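You operate a simulated robot arm through the tools that you are given. There is no shell and no other tool. Be economical: measure what you need, move in short steps, check, and stop when the job is done.

You run a simulated robot arm. Do the job below in one go: nothing can be reset, and whatever is moved stays where it is left.

## Task
Stir the pink bath, dip the yellow clamp, stand it on the teal rack and drain the dye trough.
Fine: its paper takes the colour; park the paddle, push the plug down again; the other clamps and controls stay. Set down upright: what you pick out.

Only the result counts: the job must be done as asked and must still hold three seconds after the hand-in. Knocking over, shifting, dropping, spilling or breaking anything else fails it.

## Robot
A 7-joint arm with a two-finger parallel gripper, fixed in place. Base frame: the origin is at the foot of the arm, x ahead of it, y to its left, z up; the work surface is at about z = 0. Units: mm, degrees, N and s.
With the tool pointing down near the work surface it reaches from about 240 to 620 mm from the base axis. Its first joint turns from -66.0 to 66.0 degrees. Payload 2.6 kg.
The TCP is the grasp point between the finger pads, 30 mm short of the fingertips. In the tool frame z runs along the fingers and y along their closing line. The gripper opens to 94 mm. The fingers are 28 mm wide and 10 mm thick; the gripper's body (50 by 96 mm) begins 55 mm behind the TCP.
Orientation is that of the tool frame in the base frame, as a unit quaternion [x, y, z, w]. With the fingers straight down and closing along the base's y, the tool's x points along the base's -x, its y along +y and its z along -z.

## Interface
- The arm moves only by the tool step_arm. Its argument "moves" is a list of rows, each a list of 7 numbers: the turn, a rotation vector about the tool's x, y, z in degrees, then the shift along the tool's x, y, z in m, then the finger opening in m, from 0 to 0.094. In form: [[rx, ry, rz, x, y, z, fingers], ...]. A call has 1 to 8 rows; each row shifts and turns the commanded pose from where the row before left it, along the tool's axes as they then stand. Each row takes 0.2 s and may step no farther than 50 mm and 8.6 degrees from the row before; otherwise, or with a gripper value out of range, the whole call is refused. Where a pose cannot be reached the arm comes as near as it can. A force on the tool above 70 N (or 10 N above the force at the start of the call, whichever is more), or a blocked arm, ends the call early, and 0.2 s more pass. Each finger travels about 72 mm/s and halts on what it meets, pressing with about 36 N; the grip force reading is that of the motor and also rises with nothing between the fingers. The clock runs only during rows and for 0.2 s after the last one: add rows that do not move to give the fingers time. The reply holds the time, the measured pose of the TCP, the force on the tool along the base axes, the opening and the grip force, in the units named above and with some noise, with the torque about the TCP (base axes, N m) and any sound that the robot's microphone picked up.
- Cameras (640 x 400 px; columns grow to the right, rows downward): "scene" is fixed at [33.1, 436.2, 556.3]; the picture's right is [-0.75, -0.66, 0.00], its down [-0.42, 0.48, -0.77] and it looks along [0.50, -0.58, -0.64] (base axes); focal length 214 px, centre (320, 200). "wrist" rides on the gripper at [76, 14, -102] in the tool frame; the picture's right is [-0.18, 0.98, 0.00], its down [-0.75, -0.14, -0.64] and it looks along [-0.63, -0.12, 0.77] (tool axes); focal length 243 px, centre (320, 200). There is no depth. A picture from a camera that has moved, and an enlarged one, comes with that camera's place and axes in the base frame and with its lens.
- capture(camera): a new picture of that camera. No time passes.
- close_up(camera, box): a new picture of the part [left, top, right, bottom] of that camera's present view, enlarged. No time passes.
- close_job(): hands the job in; it is judged then, once.

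Work in short steps. Places have to be worked out from the pictures, the camera data and where the tool is seen: move nearer, look again, correct. Check each grasp and each placing, and mend what went wrong. You have 120 turns and 84 pictures in all, those below and enlarged ones among them. Open the gripper and draw the arm clear of the work before you hand the job in, unless the task says otherwise; then end with one line.

The tools are called by a JSON object that holds its "method" and its "body". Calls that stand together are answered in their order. step_arm: Moves the arm, as the interface text tells. Its arguments: {"type":"object","properties":{"moves":{"type":"array"}},"required":["moves"]} The other tools are called the same way: capture (camera) takes a picture; close_up (camera, box) takes an enlarged picture of a part of a camera's view; close_job () hands the job in.

At the start:

```text
time_s: 0.0
eef_pos: [332.1, 144.4, 362.0]
ee_rot: [0.0, 1.0, 0.0, 0.0]
contact_force: [-0.7, 0.3, -0.1]
wrist_torque: [-0.04, 0.0, 0.05]
finger_gap: 94.2
grasp_force: 0.1
```

scene: 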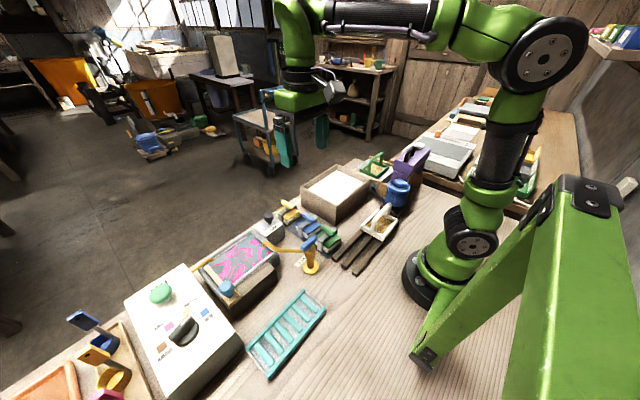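
wrist: 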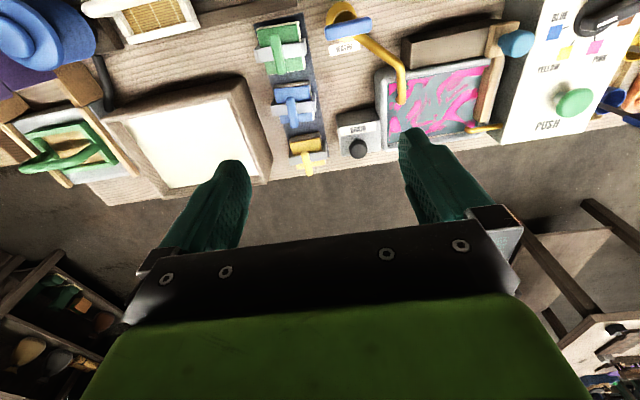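

The pictures show a dye trough (marbled pink/grey), a control box with a knob and push button, a clamp rack with green, blue and yellow clamps, and a teal rack. I'll enlarge the relevant parts.

{"method": "close_up", "body": {"camera": "scene", "box": [180, 180, 360, 300]}}

{"method": "close_up", "body": {"camera": "scene", "box": [40, 260, 250, 400]}}

{"method": "close_up", "body": {"camera": "wrist", "box": [240, 0, 640, 200]}}

```text
3.33 times, centred on (270, 240) of scene
camera zoom: at [33.1, 436.2, 556.3], right [-0.75, -0.66, 0.0], down [-0.42, 0.48, -0.77], along [0.5, -0.58, -0.64], focal length 715 px, centre (487, 67)
```

zoom: 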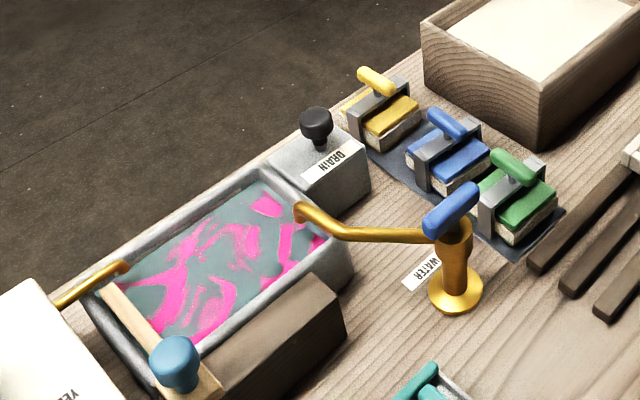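

```text
2.86 times, centred on (145, 330) of scene
camera zoom: at [33.1, 436.2, 556.3], right [-0.75, -0.66, 0.0], down [-0.42, 0.48, -0.77], along [0.5, -0.58, -0.64], focal length 613 px, centre (820, -171)
```

zoom: 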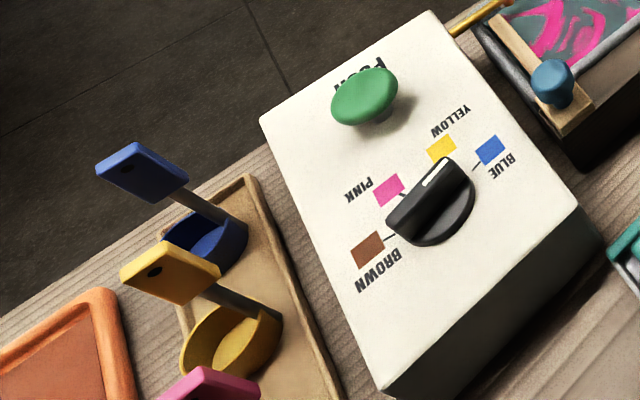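

```text
1.60 times, centred on (440, 100) of wrist
camera zoom: at [255.1, 157.5, 464.7], right [0.18, 0.98, 0.0], down [0.75, -0.14, 0.64], along [0.63, -0.12, -0.77], focal length 388 px, centre (128, 360)
```

zoom: 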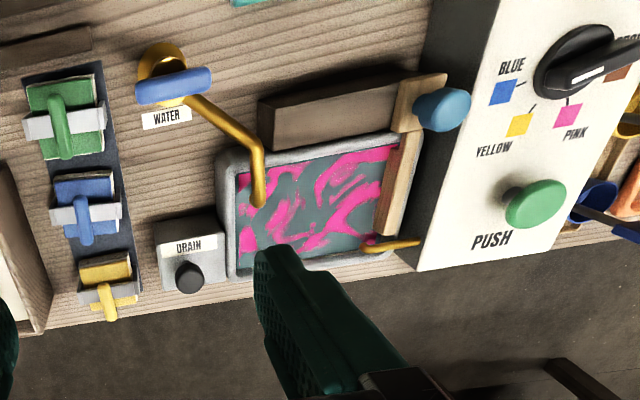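

I'll move over toward the trough at a safe height to get a better wrist view.

{"method": "step_arm", "body": {"moves": [[0, 0, 0, 0.005, 0.04, 0.01, 0.094], [0, 0, 0, 0.005, 0.04, 0.01, 0.094], [0, 0, 0, 0.005, 0.04, 0.01, 0.094], [0, 0, 0, 0.005, 0.035, 0.01, 0.094]]}}

{"method": "capture", "body": {"camera": "wrist"}}

{"method": "capture", "body": {"camera": "scene"}}

```text
time_s: 1.0
eef_pos: [311.7, 298.2, 321.9]
ee_rot: [0.0, 1.0, 0.0, 0.0]
contact_force: [0.2, -0.1, -0.1]
wrist_torque: [0.01, 0.02, -0.01]
finger_gap: 94.2
grasp_force: 0.0
```

```text
78 pictures are left
camera wrist: at [235.2, 312.8, 424.2], right [0.19, 0.98, 0.0], down [0.75, -0.14, 0.64], along [0.63, -0.12, -0.77], focal length 243 px, centre (320, 200)
```

wrist: 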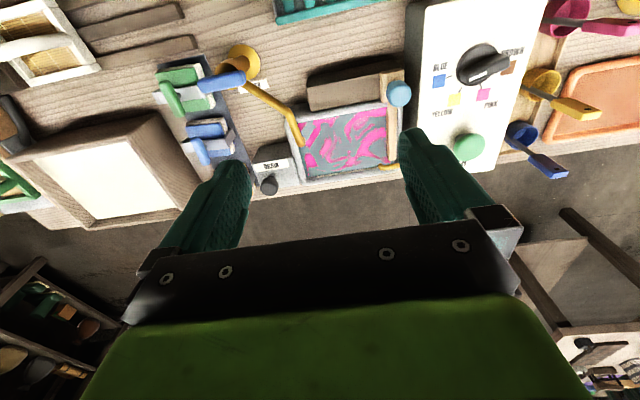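

```text
77 pictures are left
```

scene: 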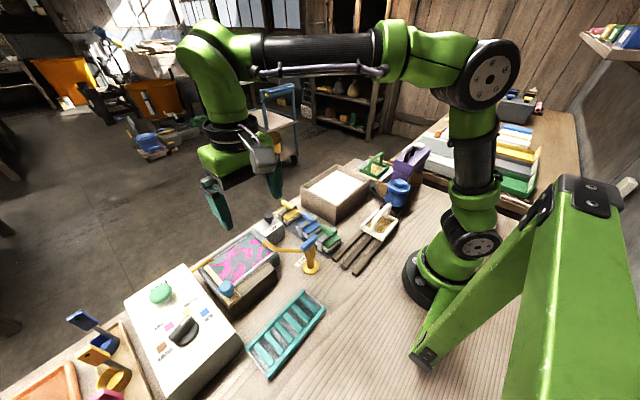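

By triangulating the two views I put the paddle knob at about (351,392,89), the drain knob at (457,184,95), the yellow clamp handle at (487,89,66) and the trough at x 380–485, y 250–395. I'll move nearer the paddle and inspect it.

{"method": "step_arm", "body": {"moves": [[0, 0, 0, 0.005, 0.03, 0.035, 0.094], [0, 0, 0, 0.005, 0.03, 0.035, 0.094], [0, 0, 0, 0.0, 0.02, 0.035, 0.094]]}}

{"method": "capture", "body": {"camera": "wrist"}}

{"method": "close_up", "body": {"camera": "scene", "box": [195, 225, 315, 305]}}

```text
time_s: 1.8
eef_pos: [301.7, 379.1, 216.3]
ee_rot: [0.0, 1.0, 0.0, 0.0]
contact_force: [-0.8, 1.3, -0.2]
wrist_torque: [-0.01, 0.0, 0.03]
finger_gap: 94.0
grasp_force: 0.0
```

```text
76 pictures are left
camera wrist: at [225.0, 392.4, 319.4], right [0.19, 0.98, 0.0], down [0.75, -0.14, 0.64], along [0.63, -0.12, -0.77], focal length 243 px, centre (320, 200)
```

wrist: 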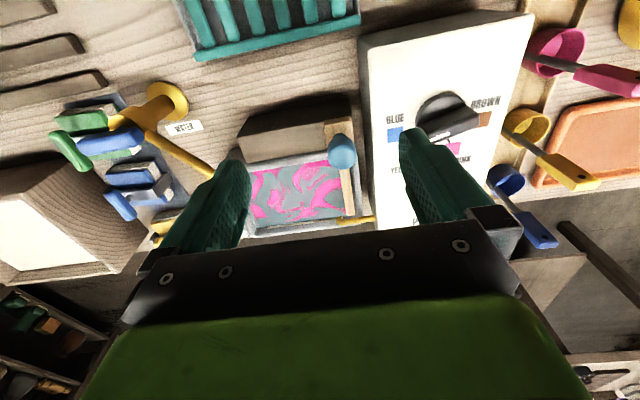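

```text
5.00 times, centred on (255, 265) of scene
camera zoom: at [33.1, 436.2, 556.3], right [-0.75, -0.66, 0.0], down [-0.42, 0.48, -0.77], along [0.5, -0.58, -0.64], focal length 1072 px, centre (645, -125)
```

zoom: 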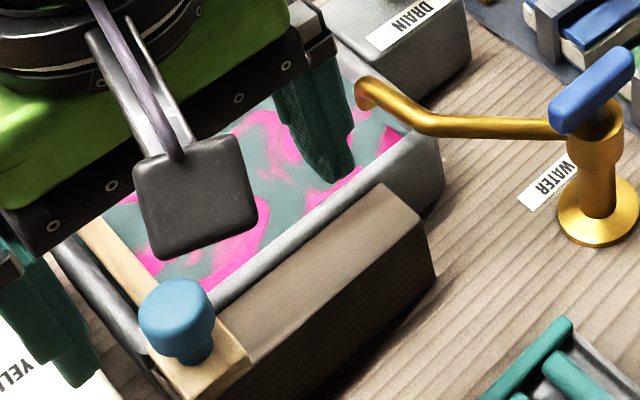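

The knob is confirmed at about (351,391,89) and the control box sits close beside it. I'll turn the tool 90° so the fingers close along x and stay clear of the box.

{"method": "step_arm", "body": {"moves": [[0, 0, -8.5, 0, 0, 0, 0.07], [0, 0, -8.5, 0, 0, 0, 0.07], [0, 0, -8.5, 0, 0, 0, 0.07], [0, 0, -8.5, 0, 0, 0, 0.07], [0, 0, -8.5, 0, 0, 0, 0.07], [0, 0, -8.5, 0, 0, 0, 0.07]]}}

{"method": "step_arm", "body": {"moves": [[0, 0, -8.5, 0, 0, 0, 0.07], [0, 0, -8.5, 0, 0, 0, 0.07], [0, 0, -8.5, 0, 0, 0, 0.07], [0, 0, -8.5, 0, 0, 0, 0.07], [0, 0, -5, 0, 0, 0, 0.07], [0, 0, 0, 0, -0.025, 0, 0.07], [0, 0, 0, -0.013, -0.025, 0.01, 0.07], [0, 0, 0, 0, 0, 0.02, 0.07]]}}

{"method": "capture", "body": {"camera": "wrist"}}

{"method": "close_up", "body": {"camera": "scene", "box": [150, 200, 330, 320]}}

```text
time_s: 3.2
eef_pos: [301.8, 378.4, 217.3]
ee_rot: [-0.432, 0.902, 0.0, 0.0]
contact_force: [0.6, 0.1, 0.3]
wrist_torque: [-0.01, 0.0, 0.01]
finger_gap: 70.2
grasp_force: 0.0
```

```text
time_s: 5.0
eef_pos: [351.3, 391.5, 187.2]
ee_rot: [0.708, -0.707, 0.0, 0.0]
contact_force: [-0.1, -0.2, 0.0]
wrist_torque: [0.0, 0.0, 0.04]
finger_gap: 70.0
grasp_force: 0.1
```

```text
74 pictures are left
camera wrist: at [337.0, 315.2, 289.3], right [-0.98, 0.18, 0.0], down [0.14, 0.75, 0.64], along [0.12, 0.63, -0.77], focal length 243 px, centre (320, 200)
```

wrist: 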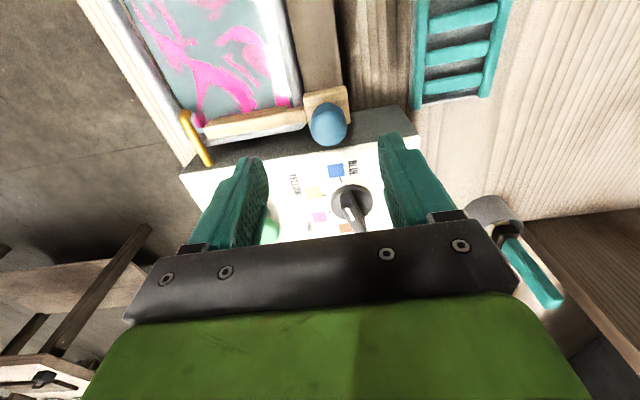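

```text
3.33 times, centred on (240, 260) of scene
camera zoom: at [33.1, 436.2, 556.3], right [-0.75, -0.66, 0.0], down [-0.42, 0.48, -0.77], along [0.5, -0.58, -0.64], focal length 715 px, centre (587, 0)
```

zoom: 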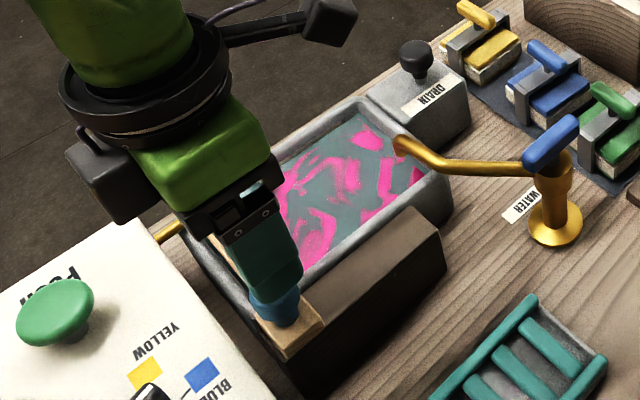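

The fingers straddle the knob with room to the box. I'm lowering with force watch and then checking height.

{"method": "step_arm", "body": {"moves": [[0, 0, 0, -0.003, 0.002, 0.025, 0.07], [0, 0, 0, 0, 0, 0.025, 0.07], [0, 0, 0, 0, 0, 0.022, 0.07]]}}

{"method": "capture", "body": {"camera": "wrist"}}

{"method": "close_up", "body": {"camera": "scene", "box": [180, 240, 300, 320]}}

```text
time_s: 5.8
eef_pos: [348.7, 395.8, 115.0]
ee_rot: [0.707, -0.707, 0.001, 0.001]
contact_force: [0.4, -0.1, 0.7]
wrist_torque: [-0.01, -0.01, -0.04]
finger_gap: 69.9
grasp_force: 0.0
```

```text
72 pictures are left
camera wrist: at [334.1, 319.1, 217.4], right [-0.98, 0.18, 0.0], down [0.14, 0.75, 0.64], along [0.12, 0.63, -0.77], focal length 243 px, centre (320, 200)
```

wrist: 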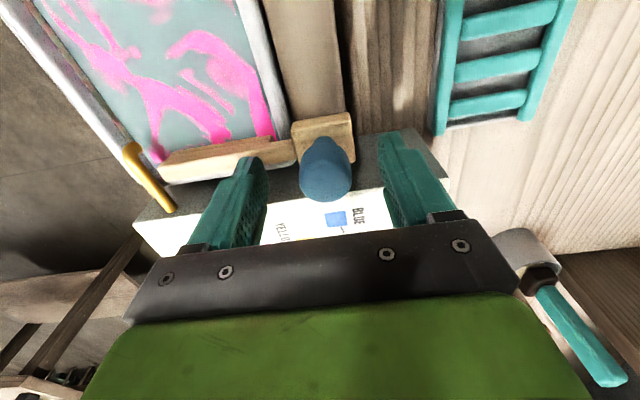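

```text
5.00 times, centred on (240, 280) of scene
camera zoom: at [33.1, 436.2, 556.3], right [-0.75, -0.66, 0.0], down [-0.42, 0.48, -0.77], along [0.5, -0.58, -0.64], focal length 1072 px, centre (720, -200)
```

zoom: 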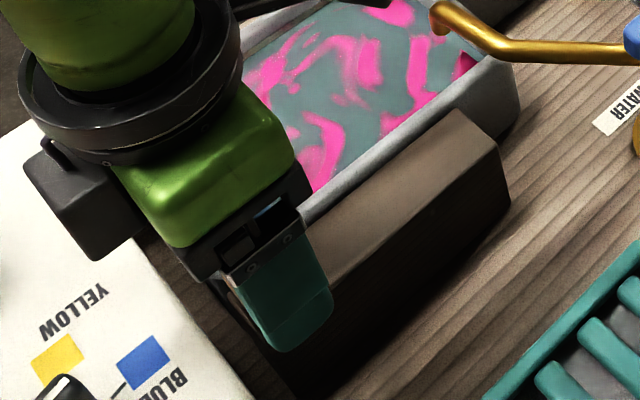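

The knob spans roughly z 70–110 between the fingers. I'm lowering 7 mm and gripping.

{"method": "step_arm", "body": {"moves": [[0, 0, 0, 0, 0.002, 0.007, 0.07], [0, 0, 0, 0, 0, 0, 0.045], [0, 0, 0, 0, 0, 0, 0.02], [0, 0, 0, 0, 0, 0, 0.015], [0, 0, 0, 0, 0, 0, 0.015]]}}

{"method": "capture", "body": {"camera": "wrist"}}

```text
time_s: 7.0
eef_pos: [346.5, 395.3, 108.0]
ee_rot: [-0.706, 0.708, 0.001, -0.001]
contact_force: [-14.0, -8.9, 7.2]
wrist_torque: [-0.07, -0.28, -0.06]
finger_gap: 28.9
grasp_force: 12.4
```

```text
70 pictures are left
camera wrist: at [331.4, 318.9, 211.1], right [-0.98, 0.18, 0.0], down [0.14, 0.75, 0.64], along [0.12, 0.63, -0.77], focal length 243 px, centre (320, 200)
```

wrist: 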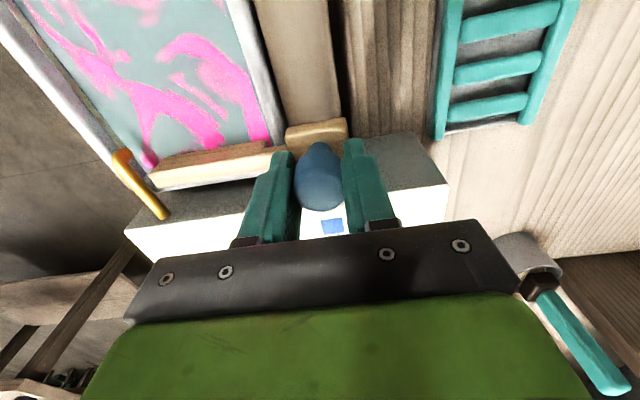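

I have the knob gripped at 29 mm with a slight side load. I'll relieve it a little and try sliding the paddle toward −y.

{"method": "step_arm", "body": {"moves": [[0, 0, 0, 0, 0.002, 0, 0.015], [0, 0, 0, 0.01, 0, 0, 0.015], [0, 0, 0, 0.01, 0, 0, 0.015], [0, 0, 0, 0.01, 0, 0, 0.015]]}}

{"method": "capture", "body": {"camera": "scene"}}

{"method": "capture", "body": {"camera": "wrist"}}

```text
time_s: 8.0
eef_pos: [345.9, 364.6, 108.1]
ee_rot: [-0.707, 0.707, 0.002, 0.0]
contact_force: [-10.4, 0.7, 5.7]
wrist_torque: [0.18, 0.27, 0.09]
finger_gap: 27.5
grasp_force: 45.1
```

```text
69 pictures are left
```

scene: 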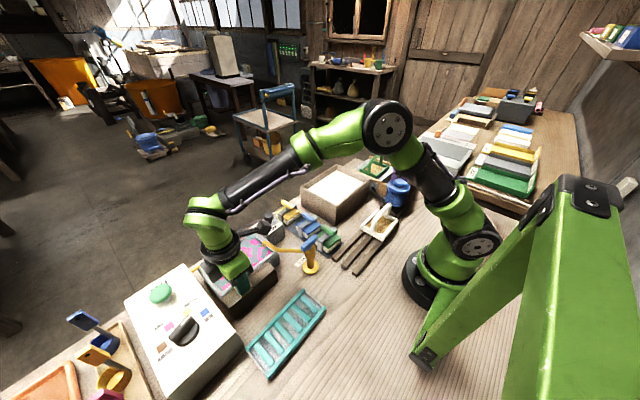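

```text
68 pictures are left
camera wrist: at [330.6, 288.1, 210.9], right [-0.98, 0.18, 0.0], down [0.14, 0.75, 0.64], along [0.12, 0.63, -0.77], focal length 243 px, centre (320, 200)
```

wrist: 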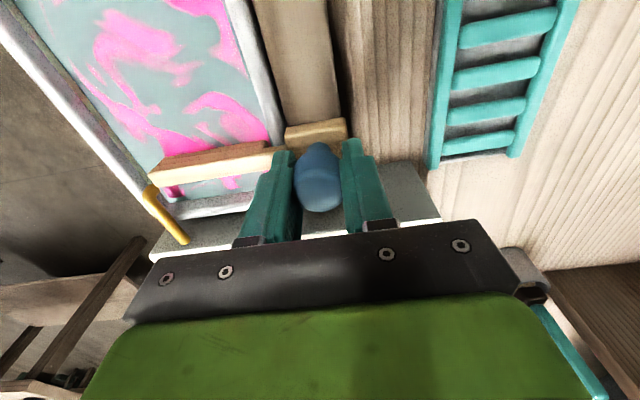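

The paddle slides freely along y. I'll stroke it toward the far end.

{"method": "step_arm", "body": {"moves": [[0, 0, 0, 0.014, 0, 0, 0.015], [0, 0, 0, 0.014, 0, 0, 0.015], [0, 0, 0, 0.014, 0, 0, 0.015], [0, 0, 0, 0.014, 0, 0, 0.015], [0, 0, 0, 0.014, 0, 0, 0.015]]}}

{"method": "capture", "body": {"camera": "scene"}}

{"method": "capture", "body": {"camera": "wrist"}}

```text
time_s: 9.2
eef_pos: [344.6, 301.8, 108.5]
ee_rot: [0.712, -0.702, -0.004, -0.007]
contact_force: [3.9, 44.6, -14.5]
wrist_torque: [0.53, -0.02, 0.04]
finger_gap: 28.0
grasp_force: 45.3
```

```text
67 pictures are left
```

scene: 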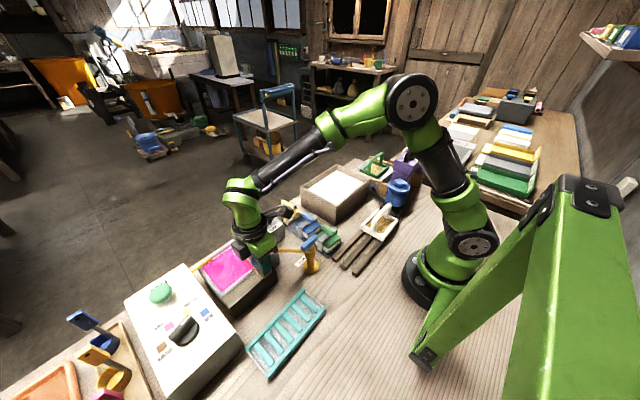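

```text
66 pictures are left
camera wrist: at [330.9, 223.1, 211.0], right [-0.99, 0.17, 0.0], down [0.13, 0.75, 0.65], along [0.11, 0.64, -0.76], focal length 243 px, centre (320, 200)
```

wrist: 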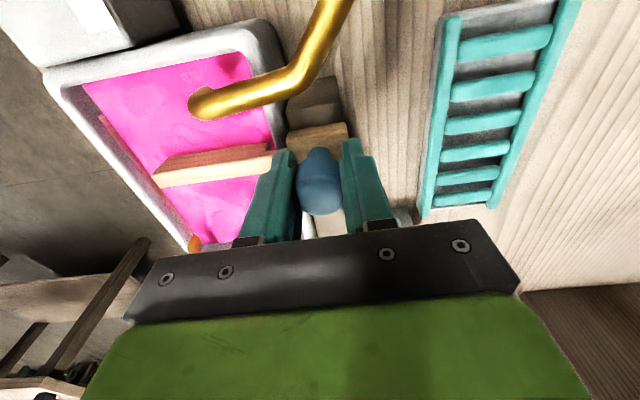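

The end stop is at y≈302 and the bath is already nearly uniform pink. I'll do another back-and-forth to finish the stirring.

{"method": "step_arm", "body": {"moves": [[0, 0, 0, -0.018, 0, 0, 0.015], [0, 0, 0, -0.018, 0, 0, 0.015], [0, 0, 0, -0.018, 0, 0, 0.015], [0, 0, 0, -0.016, 0, 0, 0.015], [0, 0, 0, 0.016, 0, 0, 0.015], [0, 0, 0, 0.018, 0, 0, 0.015], [0, 0, 0, 0.018, 0, 0, 0.015]]}}

{"method": "step_arm", "body": {"moves": [[0, 0, 0, -0.018, 0, 0, 0.015], [0, 0, 0, -0.018, 0, 0, 0.015], [0, 0, 0, -0.018, 0, 0, 0.015], [0, 0, 0, 0.018, 0, 0, 0.015], [0, 0, 0, 0.018, 0, 0, 0.015], [0, 0, 0, 0.014, 0, 0, 0.015]]}}

```text
time_s: 10.8
eef_pos: [345.6, 313.3, 108.0]
ee_rot: [0.707, -0.707, 0.0, -0.001]
contact_force: [-19.6, 0.5, 34.8]
wrist_torque: [-0.57, 0.34, -0.07]
finger_gap: 27.7
grasp_force: 44.5
```

```text
time_s: 12.2
eef_pos: [343.7, 317.4, 107.9]
ee_rot: [-0.707, 0.707, 0.0, 0.001]
contact_force: [-15.4, 0.5, 28.4]
wrist_torque: [-0.29, 0.37, -0.02]
finger_gap: 27.6
grasp_force: 44.9
```

Next I'm returning the paddle to its parked end at TCP y≈396.

{"method": "step_arm", "body": {"moves": [[0, 0, 0, -0.018, 0, 0, 0.015], [0, 0, 0, -0.018, 0, 0, 0.015], [0, 0, 0, -0.018, 0, 0, 0.015], [0, 0, 0, -0.016, 0, 0, 0.015], [0, 0, 0, -0.008, 0, 0, 0.015]]}}

{"method": "capture", "body": {"camera": "wrist"}}

```text
time_s: 13.4
eef_pos: [344.6, 391.6, 107.4]
ee_rot: [-0.705, 0.709, -0.002, -0.005]
contact_force: [-29.6, -36.0, 32.4]
wrist_torque: [0.61, -0.46, 0.32]
finger_gap: 27.7
grasp_force: 44.6
```

```text
65 pictures are left
camera wrist: at [330.6, 315.7, 211.9], right [-0.98, 0.19, 0.0], down [0.15, 0.76, 0.63], along [0.12, 0.62, -0.77], focal length 243 px, centre (320, 200)
```

wrist: 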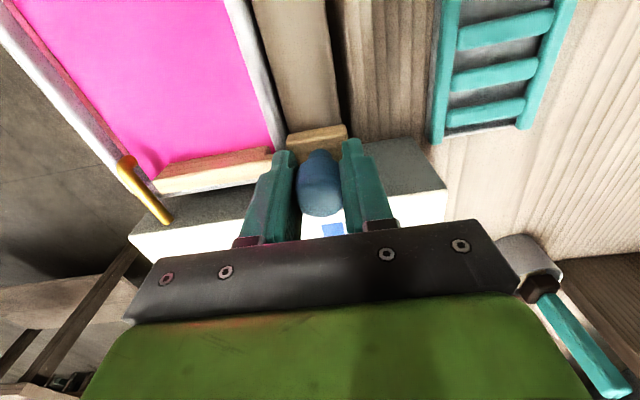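

The end stop is reached (−36 N in y), the paddle matches its original place, and the bath is uniform pink. I'll release and rise.

{"method": "step_arm", "body": {"moves": [[0, 0, 0, 0.003, 0, 0, 0.03], [0, 0, 0, 0, 0, 0, 0.06], [0, 0, 0, 0, 0, 0, 0.07], [0, 0, 0, 0, 0, -0.03, 0.07], [0, 0, 0, 0, 0, -0.045, 0.07], [0, 0, 0, 0, 0, -0.045, 0.07], [0, 0, 0, 0, 0, -0.045, 0.094]]}}

{"method": "capture", "body": {"camera": "wrist"}}

{"method": "close_up", "body": {"camera": "scene", "box": [195, 225, 315, 305]}}

```text
time_s: 15.0
eef_pos: [345.4, 392.3, 273.7]
ee_rot: [-0.707, 0.707, -0.001, 0.0]
contact_force: [-0.6, 0.0, -0.5]
wrist_torque: [-0.01, 0.0, 0.0]
finger_gap: 94.0
grasp_force: 0.1
```

```text
64 pictures are left
camera wrist: at [331.0, 315.7, 377.1], right [-0.98, 0.18, 0.0], down [0.14, 0.75, 0.64], along [0.12, 0.63, -0.77], focal length 243 px, centre (320, 200)
```

wrist: 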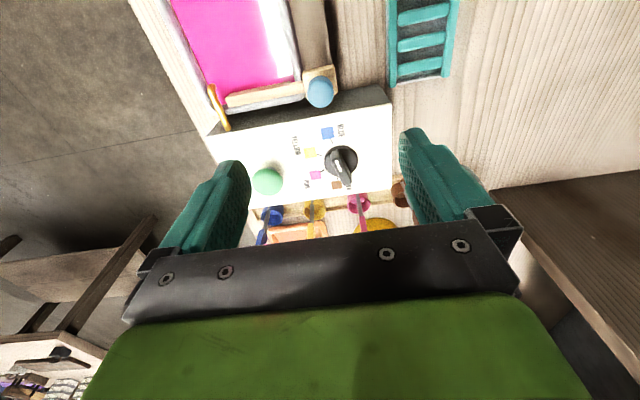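

```text
5.00 times, centred on (255, 265) of scene
camera zoom: at [33.1, 436.2, 556.3], right [-0.75, -0.66, 0.0], down [-0.42, 0.48, -0.77], along [0.5, -0.58, -0.64], focal length 1072 px, centre (645, -125)
```

zoom: 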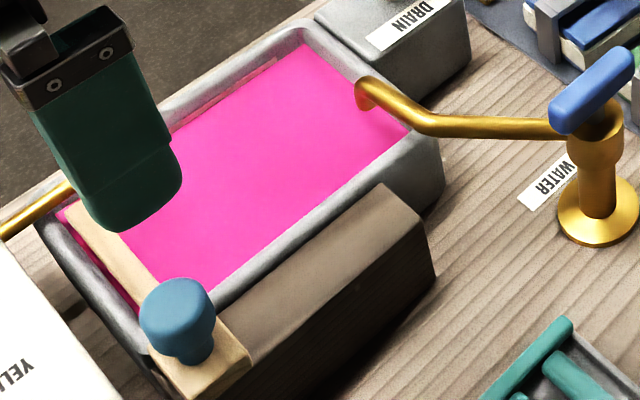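

The paddle is parked exactly as before and the bath is uniformly pink. I'm turning the tool back to neutral and travelling to the clamps.

{"method": "step_arm", "body": {"moves": [[0, 0, 8.5, 0, 0, 0, 0.094], [0, 0, 8.5, 0, 0, 0, 0.094], [0, 0, 8.5, 0, 0, 0, 0.094], [0, 0, 8.5, 0, 0, 0, 0.094], [0, 0, 8.5, 0, 0, 0, 0.094], [0, 0, 8.5, 0, 0, 0, 0.094], [0, 0, 8.5, 0, 0, 0, 0.094], [0, 0, 8.5, 0, 0, 0, 0.094]]}}

{"method": "step_arm", "body": {"moves": [[0, 0, 8.5, 0, 0, 0, 0.094], [0, 0, 8.5, 0, 0, 0, 0.094], [0, 0, 5, 0, 0, 0, 0.094], [0, 0, 0, -0.01, -0.045, 0, 0.094], [0, 0, 0, -0.015, -0.045, 0, 0.094], [0, 0, 0, -0.015, -0.045, 0, 0.094], [0, 0, 0, -0.015, -0.045, 0, 0.094], [0, 0, 0, -0.015, -0.045, 0, 0.094]]}}

{"method": "step_arm", "body": {"moves": [[0, 0, 0, -0.01, -0.04, 0.015, 0.094], [0, 0, 0, -0.005, -0.038, 0.035, 0.094]]}}

{"method": "capture", "body": {"camera": "wrist"}}

```text
time_s: 16.8
eef_pos: [345.6, 391.3, 273.6]
ee_rot: [-0.19, 0.982, 0.0, 0.0]
contact_force: [0.5, 0.4, 0.0]
wrist_torque: [-0.01, 0.01, 0.01]
finger_gap: 93.9
grasp_force: 0.0
```

```text
time_s: 18.6
eef_pos: [415.8, 165.2, 272.4]
ee_rot: [0.0, 1.0, 0.001, 0.0]
contact_force: [-0.4, 0.1, -0.3]
wrist_torque: [-0.01, 0.03, 0.03]
finger_gap: 94.2
grasp_force: 0.1
```

```text
refused: row 2 steps farther than a row can; nothing moved
```

```text
62 pictures are left
camera wrist: at [338.9, 179.4, 375.0], right [0.18, 0.98, 0.0], down [0.75, -0.14, 0.64], along [0.63, -0.12, -0.77], focal length 243 px, centre (320, 200)
```

wrist: 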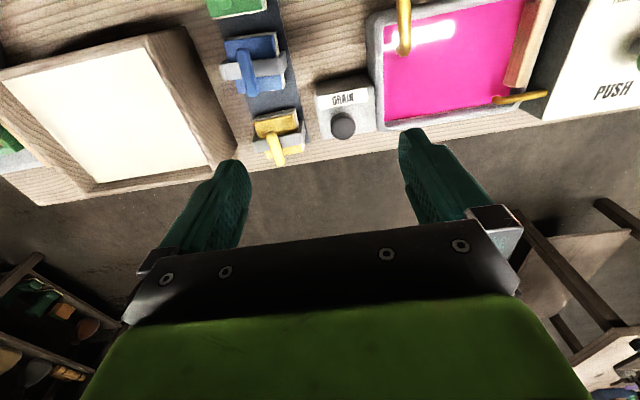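

The clamp handle is confirmed near (487,87,66) and the plug near (459,183,95). I'm moving closer to the yellow clamp.

{"method": "step_arm", "body": {"moves": [[0, 0, 0, -0.005, -0.038, 0.015, 0.094], [0, 0, 0, -0.005, -0.038, 0.03, 0.094], [0, 0, 0, -0.005, 0, 0.035, 0.094]]}}

{"method": "capture", "body": {"camera": "wrist"}}

{"method": "close_up", "body": {"camera": "wrist", "box": [240, 60, 420, 180]}}

{"method": "close_up", "body": {"camera": "scene", "box": [255, 185, 345, 245]}}

```text
time_s: 19.4
eef_pos: [429.8, 88.8, 192.5]
ee_rot: [0.0, 1.0, 0.0, 0.0]
contact_force: [0.0, -0.3, 0.0]
wrist_torque: [0.02, 0.0, -0.04]
finger_gap: 94.1
grasp_force: 0.1
```

```text
61 pictures are left
camera wrist: at [353.6, 103.8, 294.7], right [0.18, 0.98, 0.0], down [0.75, -0.14, 0.64], along [0.63, -0.12, -0.77], focal length 243 px, centre (320, 200)
```

wrist: 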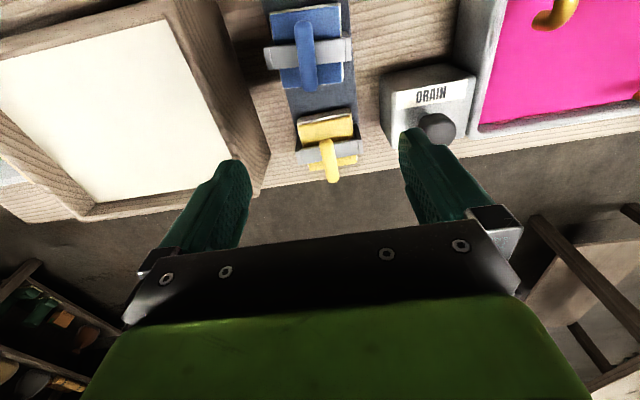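

```text
3.33 times, centred on (330, 120) of wrist
camera zoom: at [353.6, 103.8, 294.7], right [0.18, 0.98, 0.0], down [0.75, -0.14, 0.64], along [0.63, -0.12, -0.77], focal length 809 px, centre (287, 467)
```

zoom: 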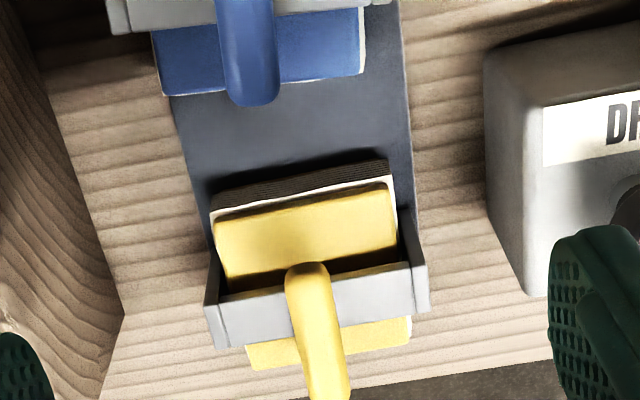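

```text
6.67 times, centred on (300, 215) of scene
camera zoom: at [33.1, 436.2, 556.3], right [-0.75, -0.66, 0.0], down [-0.42, 0.48, -0.77], along [0.5, -0.58, -0.64], focal length 1430 px, centre (453, 100)
```

zoom: 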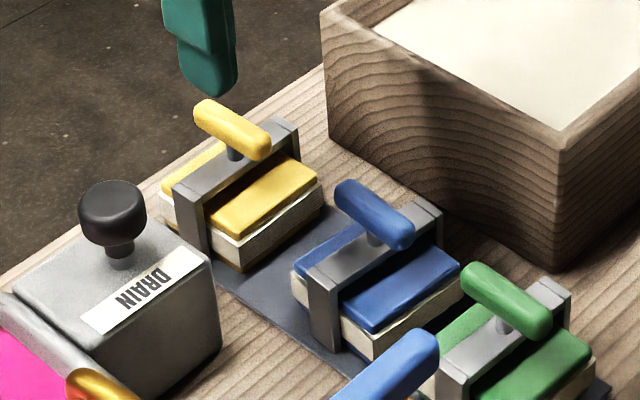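

The handle is a bar along x about 50 mm long, centred near (490,88), z≈68. I'll position above it with fingers at 50 mm and descend to just above before checking.

{"method": "step_arm", "body": {"moves": [[0, 0, 0, -0.03, 0, 0, 0.06], [0, 0, 0, -0.03, 0, 0.02, 0.05], [0, 0, 0, 0, 0, 0.03, 0.05], [0, 0, 0, 0, 0, 0.03, 0.05]]}}

{"method": "close_up", "body": {"camera": "wrist", "box": [180, 60, 480, 260]}}

{"method": "close_up", "body": {"camera": "scene", "box": [240, 165, 345, 235]}}

```text
time_s: 20.4
eef_pos: [490.0, 91.2, 112.5]
ee_rot: [0.0, 1.0, 0.0, 0.001]
contact_force: [-0.2, 0.9, -0.5]
wrist_torque: [0.01, 0.0, 0.01]
finger_gap: 50.1
grasp_force: 0.0
```

```text
2.00 times, centred on (330, 160) of wrist
camera zoom: at [413.9, 104.6, 215.4], right [0.18, 0.98, 0.0], down [0.75, -0.14, 0.64], along [0.63, -0.12, -0.77], focal length 485 px, centre (300, 280)
```

zoom: 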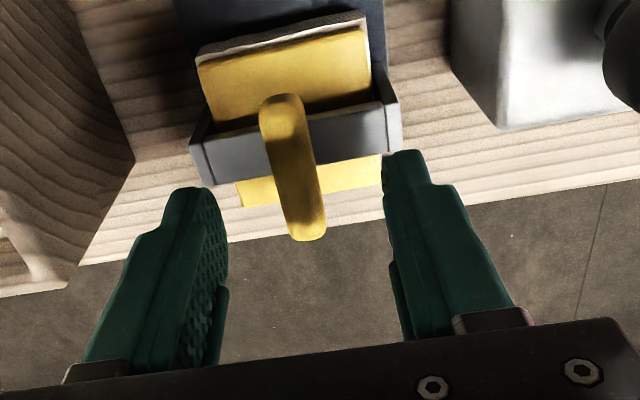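

```text
5.71 times, centred on (292, 200) of scene
camera zoom: at [33.1, 436.2, 556.3], right [-0.75, -0.66, 0.0], down [-0.42, 0.48, -0.77], along [0.5, -0.58, -0.64], focal length 1226 px, centre (477, 200)
```

zoom: 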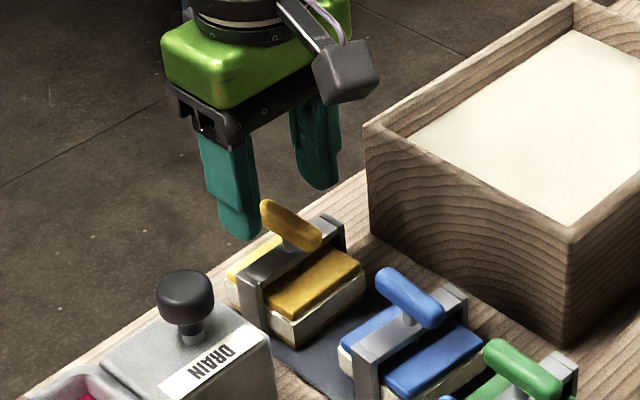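

Handle centre is about (488,89,67). I'm lowering to TCP z≈87 so the fingertips straddle the bar, then gripping.

{"method": "step_arm", "body": {"moves": [[0, 0, 0, 0.001, -0.001, 0.015, 0.05], [0, 0, 0, 0, 0, 0.01, 0.05], [0, 0, 0, 0, 0, 0, 0.03], [0, 0, 0, 0, 0, 0, 0.01], [0, 0, 0, 0, 0, 0, 0.002], [0, 0, 0, 0, 0, 0, 0.002]]}}

{"method": "close_up", "body": {"camera": "wrist", "box": [180, 60, 480, 260]}}

{"method": "close_up", "body": {"camera": "scene", "box": [240, 165, 345, 235]}}

```text
time_s: 21.8
eef_pos: [489.6, 88.7, 88.3]
ee_rot: [-0.001, 1.0, 0.0, 0.0]
contact_force: [-0.1, 0.4, 0.1]
wrist_torque: [-0.03, -0.02, -0.02]
finger_gap: 13.2
grasp_force: 35.9
```

```text
2.00 times, centred on (330, 160) of wrist
camera zoom: at [413.0, 103.9, 190.5], right [0.18, 0.98, 0.0], down [0.75, -0.14, 0.64], along [0.63, -0.12, -0.77], focal length 485 px, centre (300, 280)
```

zoom: 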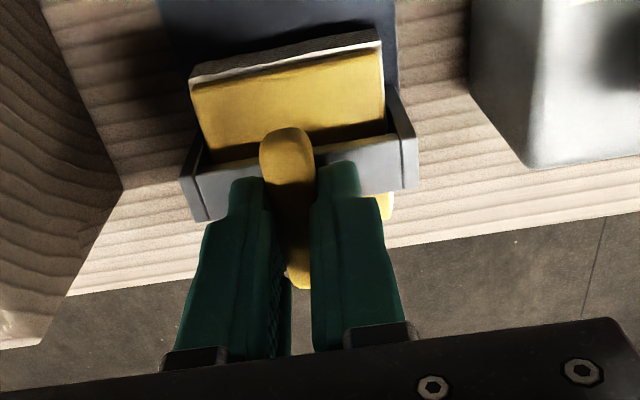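

```text
5.71 times, centred on (292, 200) of scene
camera zoom: at [33.1, 436.2, 556.3], right [-0.75, -0.66, 0.0], down [-0.42, 0.48, -0.77], along [0.5, -0.58, -0.64], focal length 1226 px, centre (477, 200)
```

zoom: 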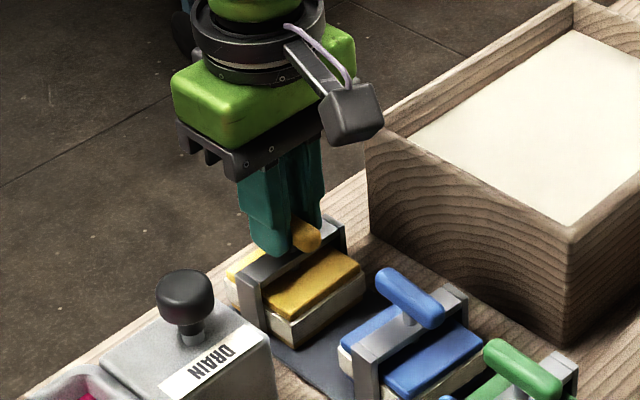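

The bar is held squarely at 13 mm with no side load. I'm lifting straight up.

{"method": "step_arm", "body": {"moves": [[0, 0, 0, 0, 0, -0.01, 0.002], [0, 0, 0, 0, 0, -0.02, 0.002], [0, 0, 0, 0, 0, -0.03, 0.002], [0, 0, 0, 0, 0, -0.035, 0.002], [0, 0, 0, 0, 0, -0.035, 0.002]]}}

{"method": "capture", "body": {"camera": "wrist"}}

{"method": "close_up", "body": {"camera": "scene", "box": [210, 120, 360, 220]}}

```text
time_s: 23.0
eef_pos: [490.9, 91.0, 218.0]
ee_rot: [0.0, 1.0, 0.0, 0.0]
contact_force: [0.1, -0.6, -0.5]
wrist_torque: [-0.03, 0.04, -0.03]
finger_gap: 12.9
grasp_force: 35.8
```

```text
54 pictures are left
camera wrist: at [413.9, 104.4, 320.6], right [0.18, 0.98, 0.0], down [0.75, -0.14, 0.64], along [0.63, -0.12, -0.77], focal length 243 px, centre (320, 200)
```

wrist: 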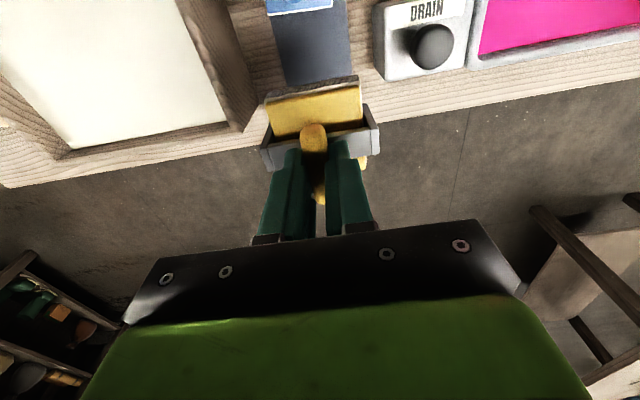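

```text
4.00 times, centred on (285, 170) of scene
camera zoom: at [33.1, 436.2, 556.3], right [-0.75, -0.66, 0.0], down [-0.42, 0.48, -0.77], along [0.5, -0.58, -0.64], focal length 858 px, centre (460, 320)
```

zoom: 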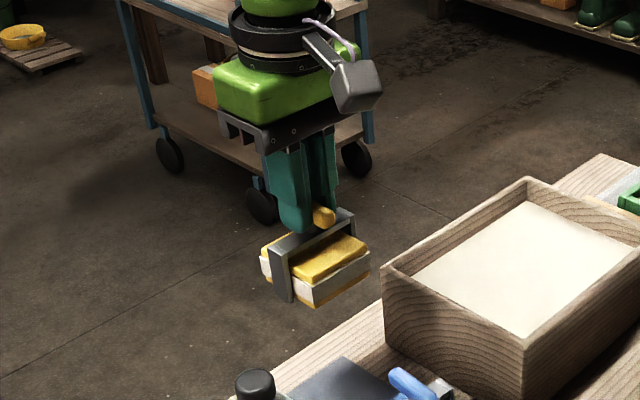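

The clamp is held level, and its underside is about 84 mm below the TCP. I'll carry it high over to the trough centre at (433,330).

{"method": "step_arm", "body": {"moves": [[0, 0, 0, 0.008, 0.034, -0.005, 0.002], [0, 0, 0, 0.008, 0.034, 0, 0.002], [0, 0, 0, 0.008, 0.034, 0, 0.002], [0, 0, 0, 0.008, 0.034, 0, 0.002], [0, 0, 0, 0.008, 0.034, 0, 0.002], [0, 0, 0, 0.008, 0.034, 0, 0.002], [0, 0, 0, 0.009, 0.035, 0, 0.002], [0, 0, 0, 0, 0, 0.02, 0.002]]}}

{"method": "capture", "body": {"camera": "wrist"}}

{"method": "close_up", "body": {"camera": "scene", "box": [150, 180, 330, 300]}}

```text
time_s: 24.8
eef_pos: [432.0, 328.2, 201.8]
ee_rot: [0.0, 1.0, 0.0, 0.001]
contact_force: [-0.2, 0.3, -1.2]
wrist_torque: [0.0, -0.01, -0.02]
finger_gap: 13.2
grasp_force: 36.6
```

```text
52 pictures are left
camera wrist: at [355.6, 342.3, 305.0], right [0.18, 0.98, 0.0], down [0.75, -0.14, 0.64], along [0.63, -0.12, -0.77], focal length 243 px, centre (320, 200)
```

wrist: 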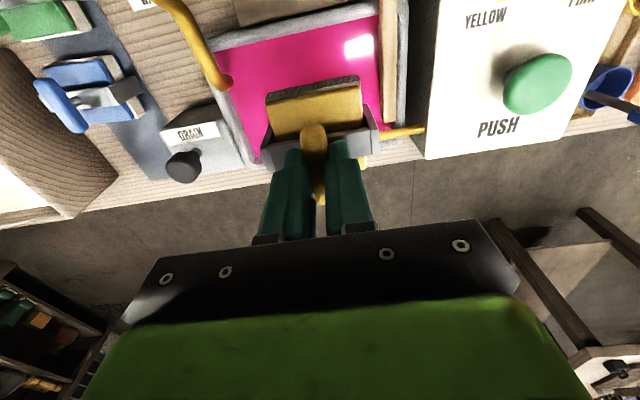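

```text
3.33 times, centred on (240, 240) of scene
camera zoom: at [33.1, 436.2, 556.3], right [-0.75, -0.66, 0.0], down [-0.42, 0.48, -0.77], along [0.5, -0.58, -0.64], focal length 715 px, centre (587, 67)
```

zoom: 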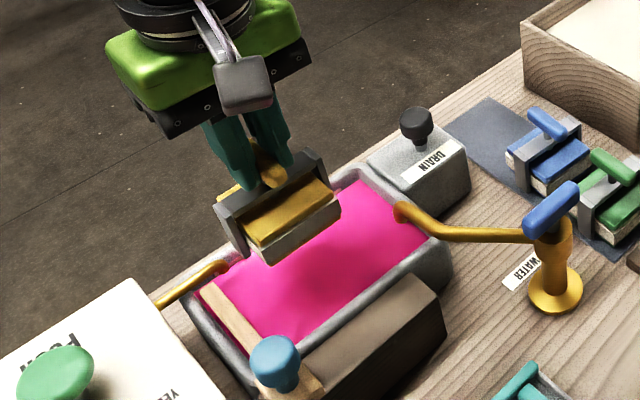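

The clamp is over the bath. I'll shift to y≈318 for equal clearance and lower partway.

{"method": "step_arm", "body": {"moves": [[0, 0, 0, -0.002, -0.01, 0.02, 0.002], [0, 0, 0, 0, 0, 0.03, 0.002], [0, 0, 0, 0, 0, 0.025, 0.002]]}}

{"method": "capture", "body": {"camera": "wrist"}}

{"method": "close_up", "body": {"camera": "scene", "box": [180, 200, 330, 300]}}

```text
time_s: 25.6
eef_pos: [436.1, 318.0, 128.3]
ee_rot: [0.0, 1.0, 0.0, 0.0]
contact_force: [0.5, 0.5, -1.3]
wrist_torque: [-0.02, 0.0, -0.01]
finger_gap: 13.0
grasp_force: 36.2
```

```text
50 pictures are left
camera wrist: at [358.0, 332.0, 229.9], right [0.18, 0.98, 0.0], down [0.75, -0.14, 0.64], along [0.63, -0.12, -0.77], focal length 243 px, centre (320, 200)
```

wrist: 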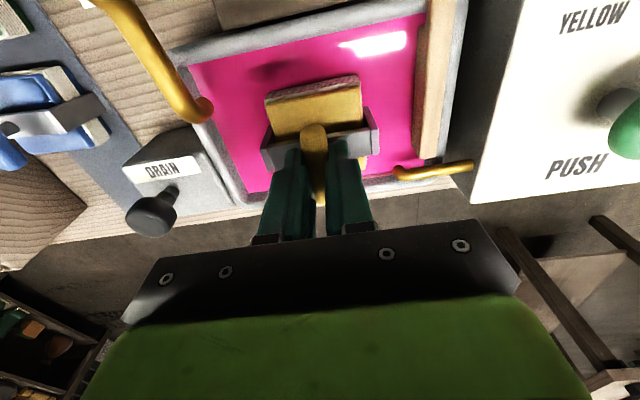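

```text
4.00 times, centred on (255, 250) of scene
camera zoom: at [33.1, 436.2, 556.3], right [-0.75, -0.66, 0.0], down [-0.42, 0.48, -0.77], along [0.5, -0.58, -0.64], focal length 858 px, centre (580, 0)
```

zoom: 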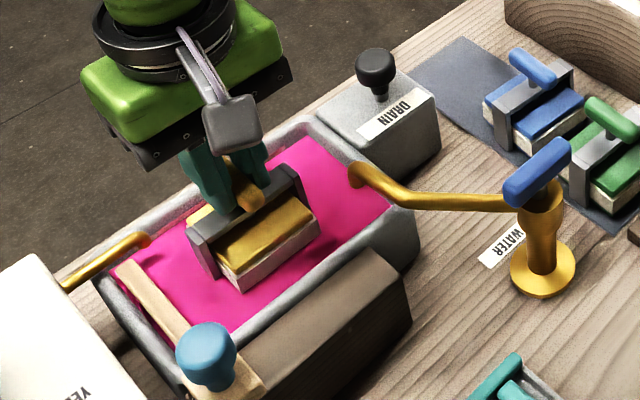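

Well centred, with the underside just above the surface. I'm dipping 25 mm gently.

{"method": "step_arm", "body": {"moves": [[0, 0, 0, 0, 0, 0.01, 0.002], [0, 0, 0, 0, 0, 0.01, 0.002], [0, 0, 0, 0, 0, 0.005, 0.002]]}}

{"method": "close_up", "body": {"camera": "scene", "box": [195, 220, 300, 290]}}

{"method": "close_up", "body": {"camera": "wrist", "box": [180, 20, 480, 220]}}

```text
time_s: 26.4
eef_pos: [434.4, 318.2, 102.1]
ee_rot: [0.001, 1.0, 0.0, 0.001]
contact_force: [1.1, 0.1, -0.9]
wrist_torque: [0.03, -0.02, -0.05]
finger_gap: 12.8
grasp_force: 36.2
```

```text
5.71 times, centred on (248, 255) of scene
camera zoom: at [33.1, 436.2, 556.3], right [-0.75, -0.66, 0.0], down [-0.42, 0.48, -0.77], along [0.5, -0.58, -0.64], focal length 1226 px, centre (734, -114)
```

zoom: 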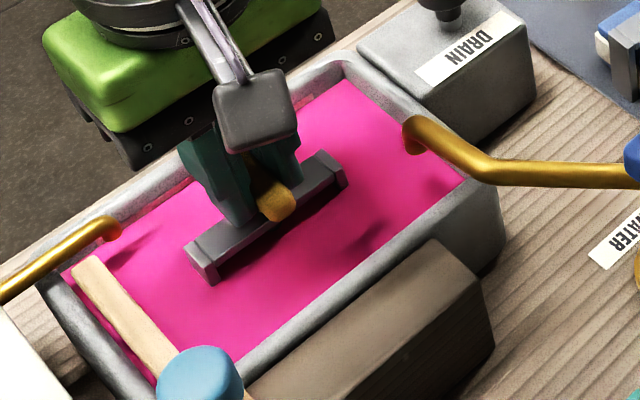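

```text
2.00 times, centred on (330, 120) of wrist
camera zoom: at [358.2, 332.4, 205.3], right [0.18, 0.98, 0.0], down [0.75, -0.14, 0.64], along [0.63, -0.12, -0.77], focal length 485 px, centre (300, 360)
```

zoom: 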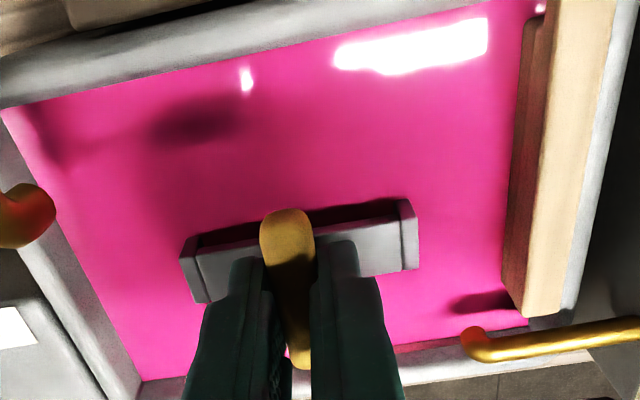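

Plates and paper are fully under with no contact force. I'll hold it in the bath for a few seconds.

{"method": "step_arm", "body": {"moves": [[0, 0, 0, 0, 0, 0.002, 0.002], [0, 0, 0, 0, 0, 0, 0.002], [0, 0, 0, 0, 0, 0, 0.002], [0, 0, 0, 0, 0, 0, 0.002], [0, 0, 0, 0, 0, 0, 0.002], [0, 0, 0, 0, 0, 0, 0.002], [0, 0, 0, 0, 0, 0, 0.002], [0, 0, 0, 0, 0, 0, 0.002]]}}

{"method": "step_arm", "body": {"moves": [[0, 0, 0, 0, 0, 0, 0.002], [0, 0, 0, 0, 0, 0, 0.002], [0, 0, 0, 0, 0, 0, 0.002], [0, 0, 0, 0, 0, 0, 0.002], [0, 0, 0, 0, 0, 0, 0.002], [0, 0, 0, 0, 0, 0, 0.002], [0, 0, 0, 0, 0, 0, 0.002], [0, 0, 0, 0, 0, 0, 0.002]]}}

{"method": "step_arm", "body": {"moves": [[0, 0, 0, 0, 0, 0, 0.002], [0, 0, 0, 0, 0, 0, 0.002], [0, 0, 0, 0, 0, 0, 0.002], [0, 0, 0, 0, 0, 0, 0.002], [0, 0, 0, 0, 0, 0, 0.002], [0, 0, 0, 0, 0, 0, 0.002], [0, 0, 0, 0, 0, 0, 0.002], [0, 0, 0, 0, 0, 0, 0.002]]}}

{"method": "step_arm", "body": {"moves": [[0, 0, 0, 0, 0, -0.01, 0.002], [0, 0, 0, 0, 0, -0.015, 0.002], [0, 0, 0, 0, 0, -0.02, 0.002], [0, 0, 0, 0, 0, -0.025, 0.002]]}}

{"method": "close_up", "body": {"camera": "scene", "box": [180, 190, 300, 270]}}

```text
time_s: 28.2
eef_pos: [434.3, 319.2, 100.9]
ee_rot: [0.0, 1.0, 0.0, 0.0]
contact_force: [0.7, -0.3, -0.9]
wrist_torque: [0.0, 0.04, 0.0]
finger_gap: 13.2
grasp_force: 36.1
```

```text
time_s: 30.0
eef_pos: [435.0, 318.7, 100.9]
ee_rot: [0.001, 1.0, 0.0, 0.0]
contact_force: [-0.3, -0.3, -0.9]
wrist_torque: [0.0, -0.03, 0.0]
finger_gap: 13.2
grasp_force: 35.6
```

```text
time_s: 31.8
eef_pos: [433.9, 318.1, 100.9]
ee_rot: [0.0, 1.0, -0.001, 0.0]
contact_force: [0.5, 0.7, -0.6]
wrist_torque: [-0.02, -0.02, -0.01]
finger_gap: 13.2
grasp_force: 35.8
```

```text
time_s: 32.8
eef_pos: [434.6, 318.7, 171.0]
ee_rot: [0.0, 1.0, 0.0, 0.0]
contact_force: [-0.5, 0.2, -0.4]
wrist_torque: [0.03, -0.03, -0.01]
finger_gap: 13.1
grasp_force: 36.0
```

```text
5.00 times, centred on (240, 230) of scene
camera zoom: at [33.1, 436.2, 556.3], right [-0.75, -0.66, 0.0], down [-0.42, 0.48, -0.77], along [0.5, -0.58, -0.64], focal length 1072 px, centre (720, 50)
```

zoom: 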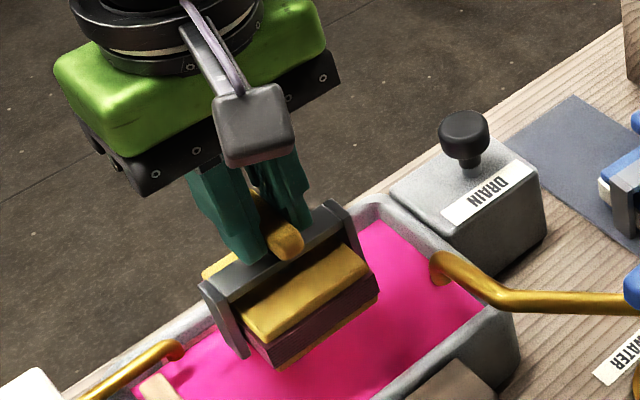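

The paper's edge is no longer white but looks dark. I'll enlarge it.

{"method": "close_up", "body": {"camera": "scene", "box": [220, 225, 262, 253]}}

{"method": "close_up", "body": {"camera": "wrist", "box": [250, 60, 400, 160]}}

```text
14.29 times, centred on (241, 239) of scene
camera zoom: at [33.1, 436.2, 556.3], right [-0.75, -0.66, 0.0], down [-0.42, 0.48, -0.77], along [0.5, -0.58, -0.64], focal length 3064 px, centre (1449, -357)
```

zoom: 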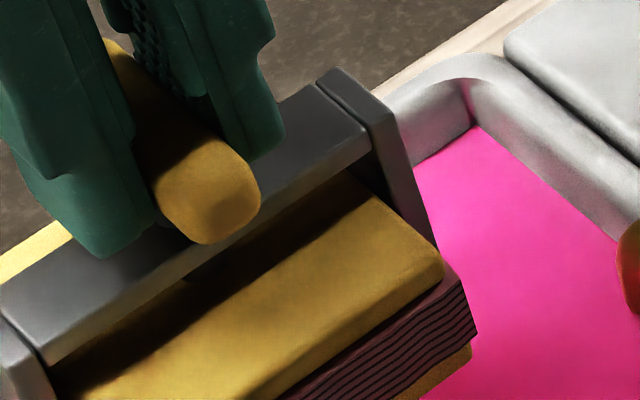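

```text
4.00 times, centred on (325, 110) of wrist
camera zoom: at [358.0, 332.3, 273.9], right [0.18, 0.98, 0.0], down [0.75, -0.14, 0.64], along [0.63, -0.12, -0.77], focal length 970 px, centre (300, 560)
```

zoom: 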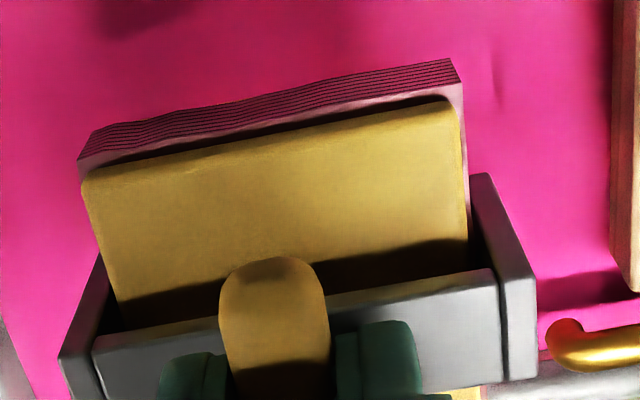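

The paper is pink, but fairly pale compared with the bath. I'll dip again for longer and compare the depth of colour.

{"method": "step_arm", "body": {"moves": [[0, 0, 0, 0, 0, 0.03, 0.002], [0, 0, 0, 0, 0, 0.025, 0.002], [0, 0, 0, 0, 0, 0.015, 0.002], [0, 0, 0, 0, 0, 0, 0.002], [0, 0, 0, 0, 0, 0, 0.002], [0, 0, 0, 0, 0, 0, 0.002], [0, 0, 0, 0, 0, 0, 0.002], [0, 0, 0, 0, 0, 0, 0.002]]}}

{"method": "step_arm", "body": {"moves": [[0, 0, 0, 0, 0, 0, 0.002], [0, 0, 0, 0, 0, 0, 0.002], [0, 0, 0, 0, 0, 0, 0.002], [0, 0, 0, 0, 0, 0, 0.002], [0, 0, 0, 0, 0, 0, 0.002], [0, 0, 0, 0, 0, 0, 0.002], [0, 0, 0, 0, 0, 0, 0.002], [0, 0, 0, 0, 0, 0, 0.002]]}}

{"method": "step_arm", "body": {"moves": [[0, 0, 0, 0, 0, 0, 0.002], [0, 0, 0, 0, 0, 0, 0.002], [0, 0, 0, 0, 0, 0, 0.002], [0, 0, 0, 0, 0, 0, 0.002], [0, 0, 0, 0, 0, 0, 0.002], [0, 0, 0, 0, 0, 0, 0.002], [0, 0, 0, 0, 0, 0, 0.002], [0, 0, 0, 0, 0, 0, 0.002]]}}

{"method": "step_arm", "body": {"moves": [[0, 0, 0, 0, 0, -0.01, 0.002], [0, 0, 0, 0, 0, -0.015, 0.002], [0, 0, 0, 0, 0, -0.02, 0.002], [0, 0, 0, 0, 0, -0.025, 0.002]]}}

{"method": "close_up", "body": {"camera": "wrist", "box": [250, 60, 400, 160]}}

```text
time_s: 34.6
eef_pos: [434.2, 318.7, 101.1]
ee_rot: [0.0, 1.0, 0.0, 0.001]
contact_force: [0.1, 0.0, -1.0]
wrist_torque: [0.07, -0.01, 0.01]
finger_gap: 13.3
grasp_force: 36.2
```

```text
time_s: 36.4
eef_pos: [434.0, 318.6, 101.3]
ee_rot: [0.0, 1.0, 0.0, 0.0]
contact_force: [0.6, 0.0, -0.7]
wrist_torque: [0.03, 0.02, 0.0]
finger_gap: 13.4
grasp_force: 35.7
```

```text
time_s: 38.2
eef_pos: [434.6, 318.3, 101.3]
ee_rot: [0.0, 1.0, 0.0, 0.0]
contact_force: [0.1, 0.4, -1.3]
wrist_torque: [0.01, 0.0, -0.02]
finger_gap: 13.2
grasp_force: 36.3
```

```text
time_s: 39.2
eef_pos: [434.0, 317.4, 171.5]
ee_rot: [0.0, 1.0, 0.0, -0.001]
contact_force: [0.1, 0.5, -1.3]
wrist_torque: [-0.03, -0.02, 0.0]
finger_gap: 13.1
grasp_force: 36.2
```

```text
4.00 times, centred on (325, 110) of wrist
camera zoom: at [357.8, 332.0, 274.4], right [0.18, 0.98, 0.0], down [0.75, -0.14, 0.64], along [0.63, -0.12, -0.77], focal length 970 px, centre (300, 560)
```

zoom: 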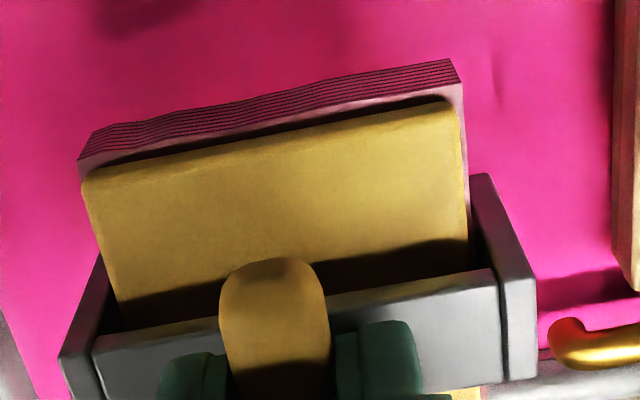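

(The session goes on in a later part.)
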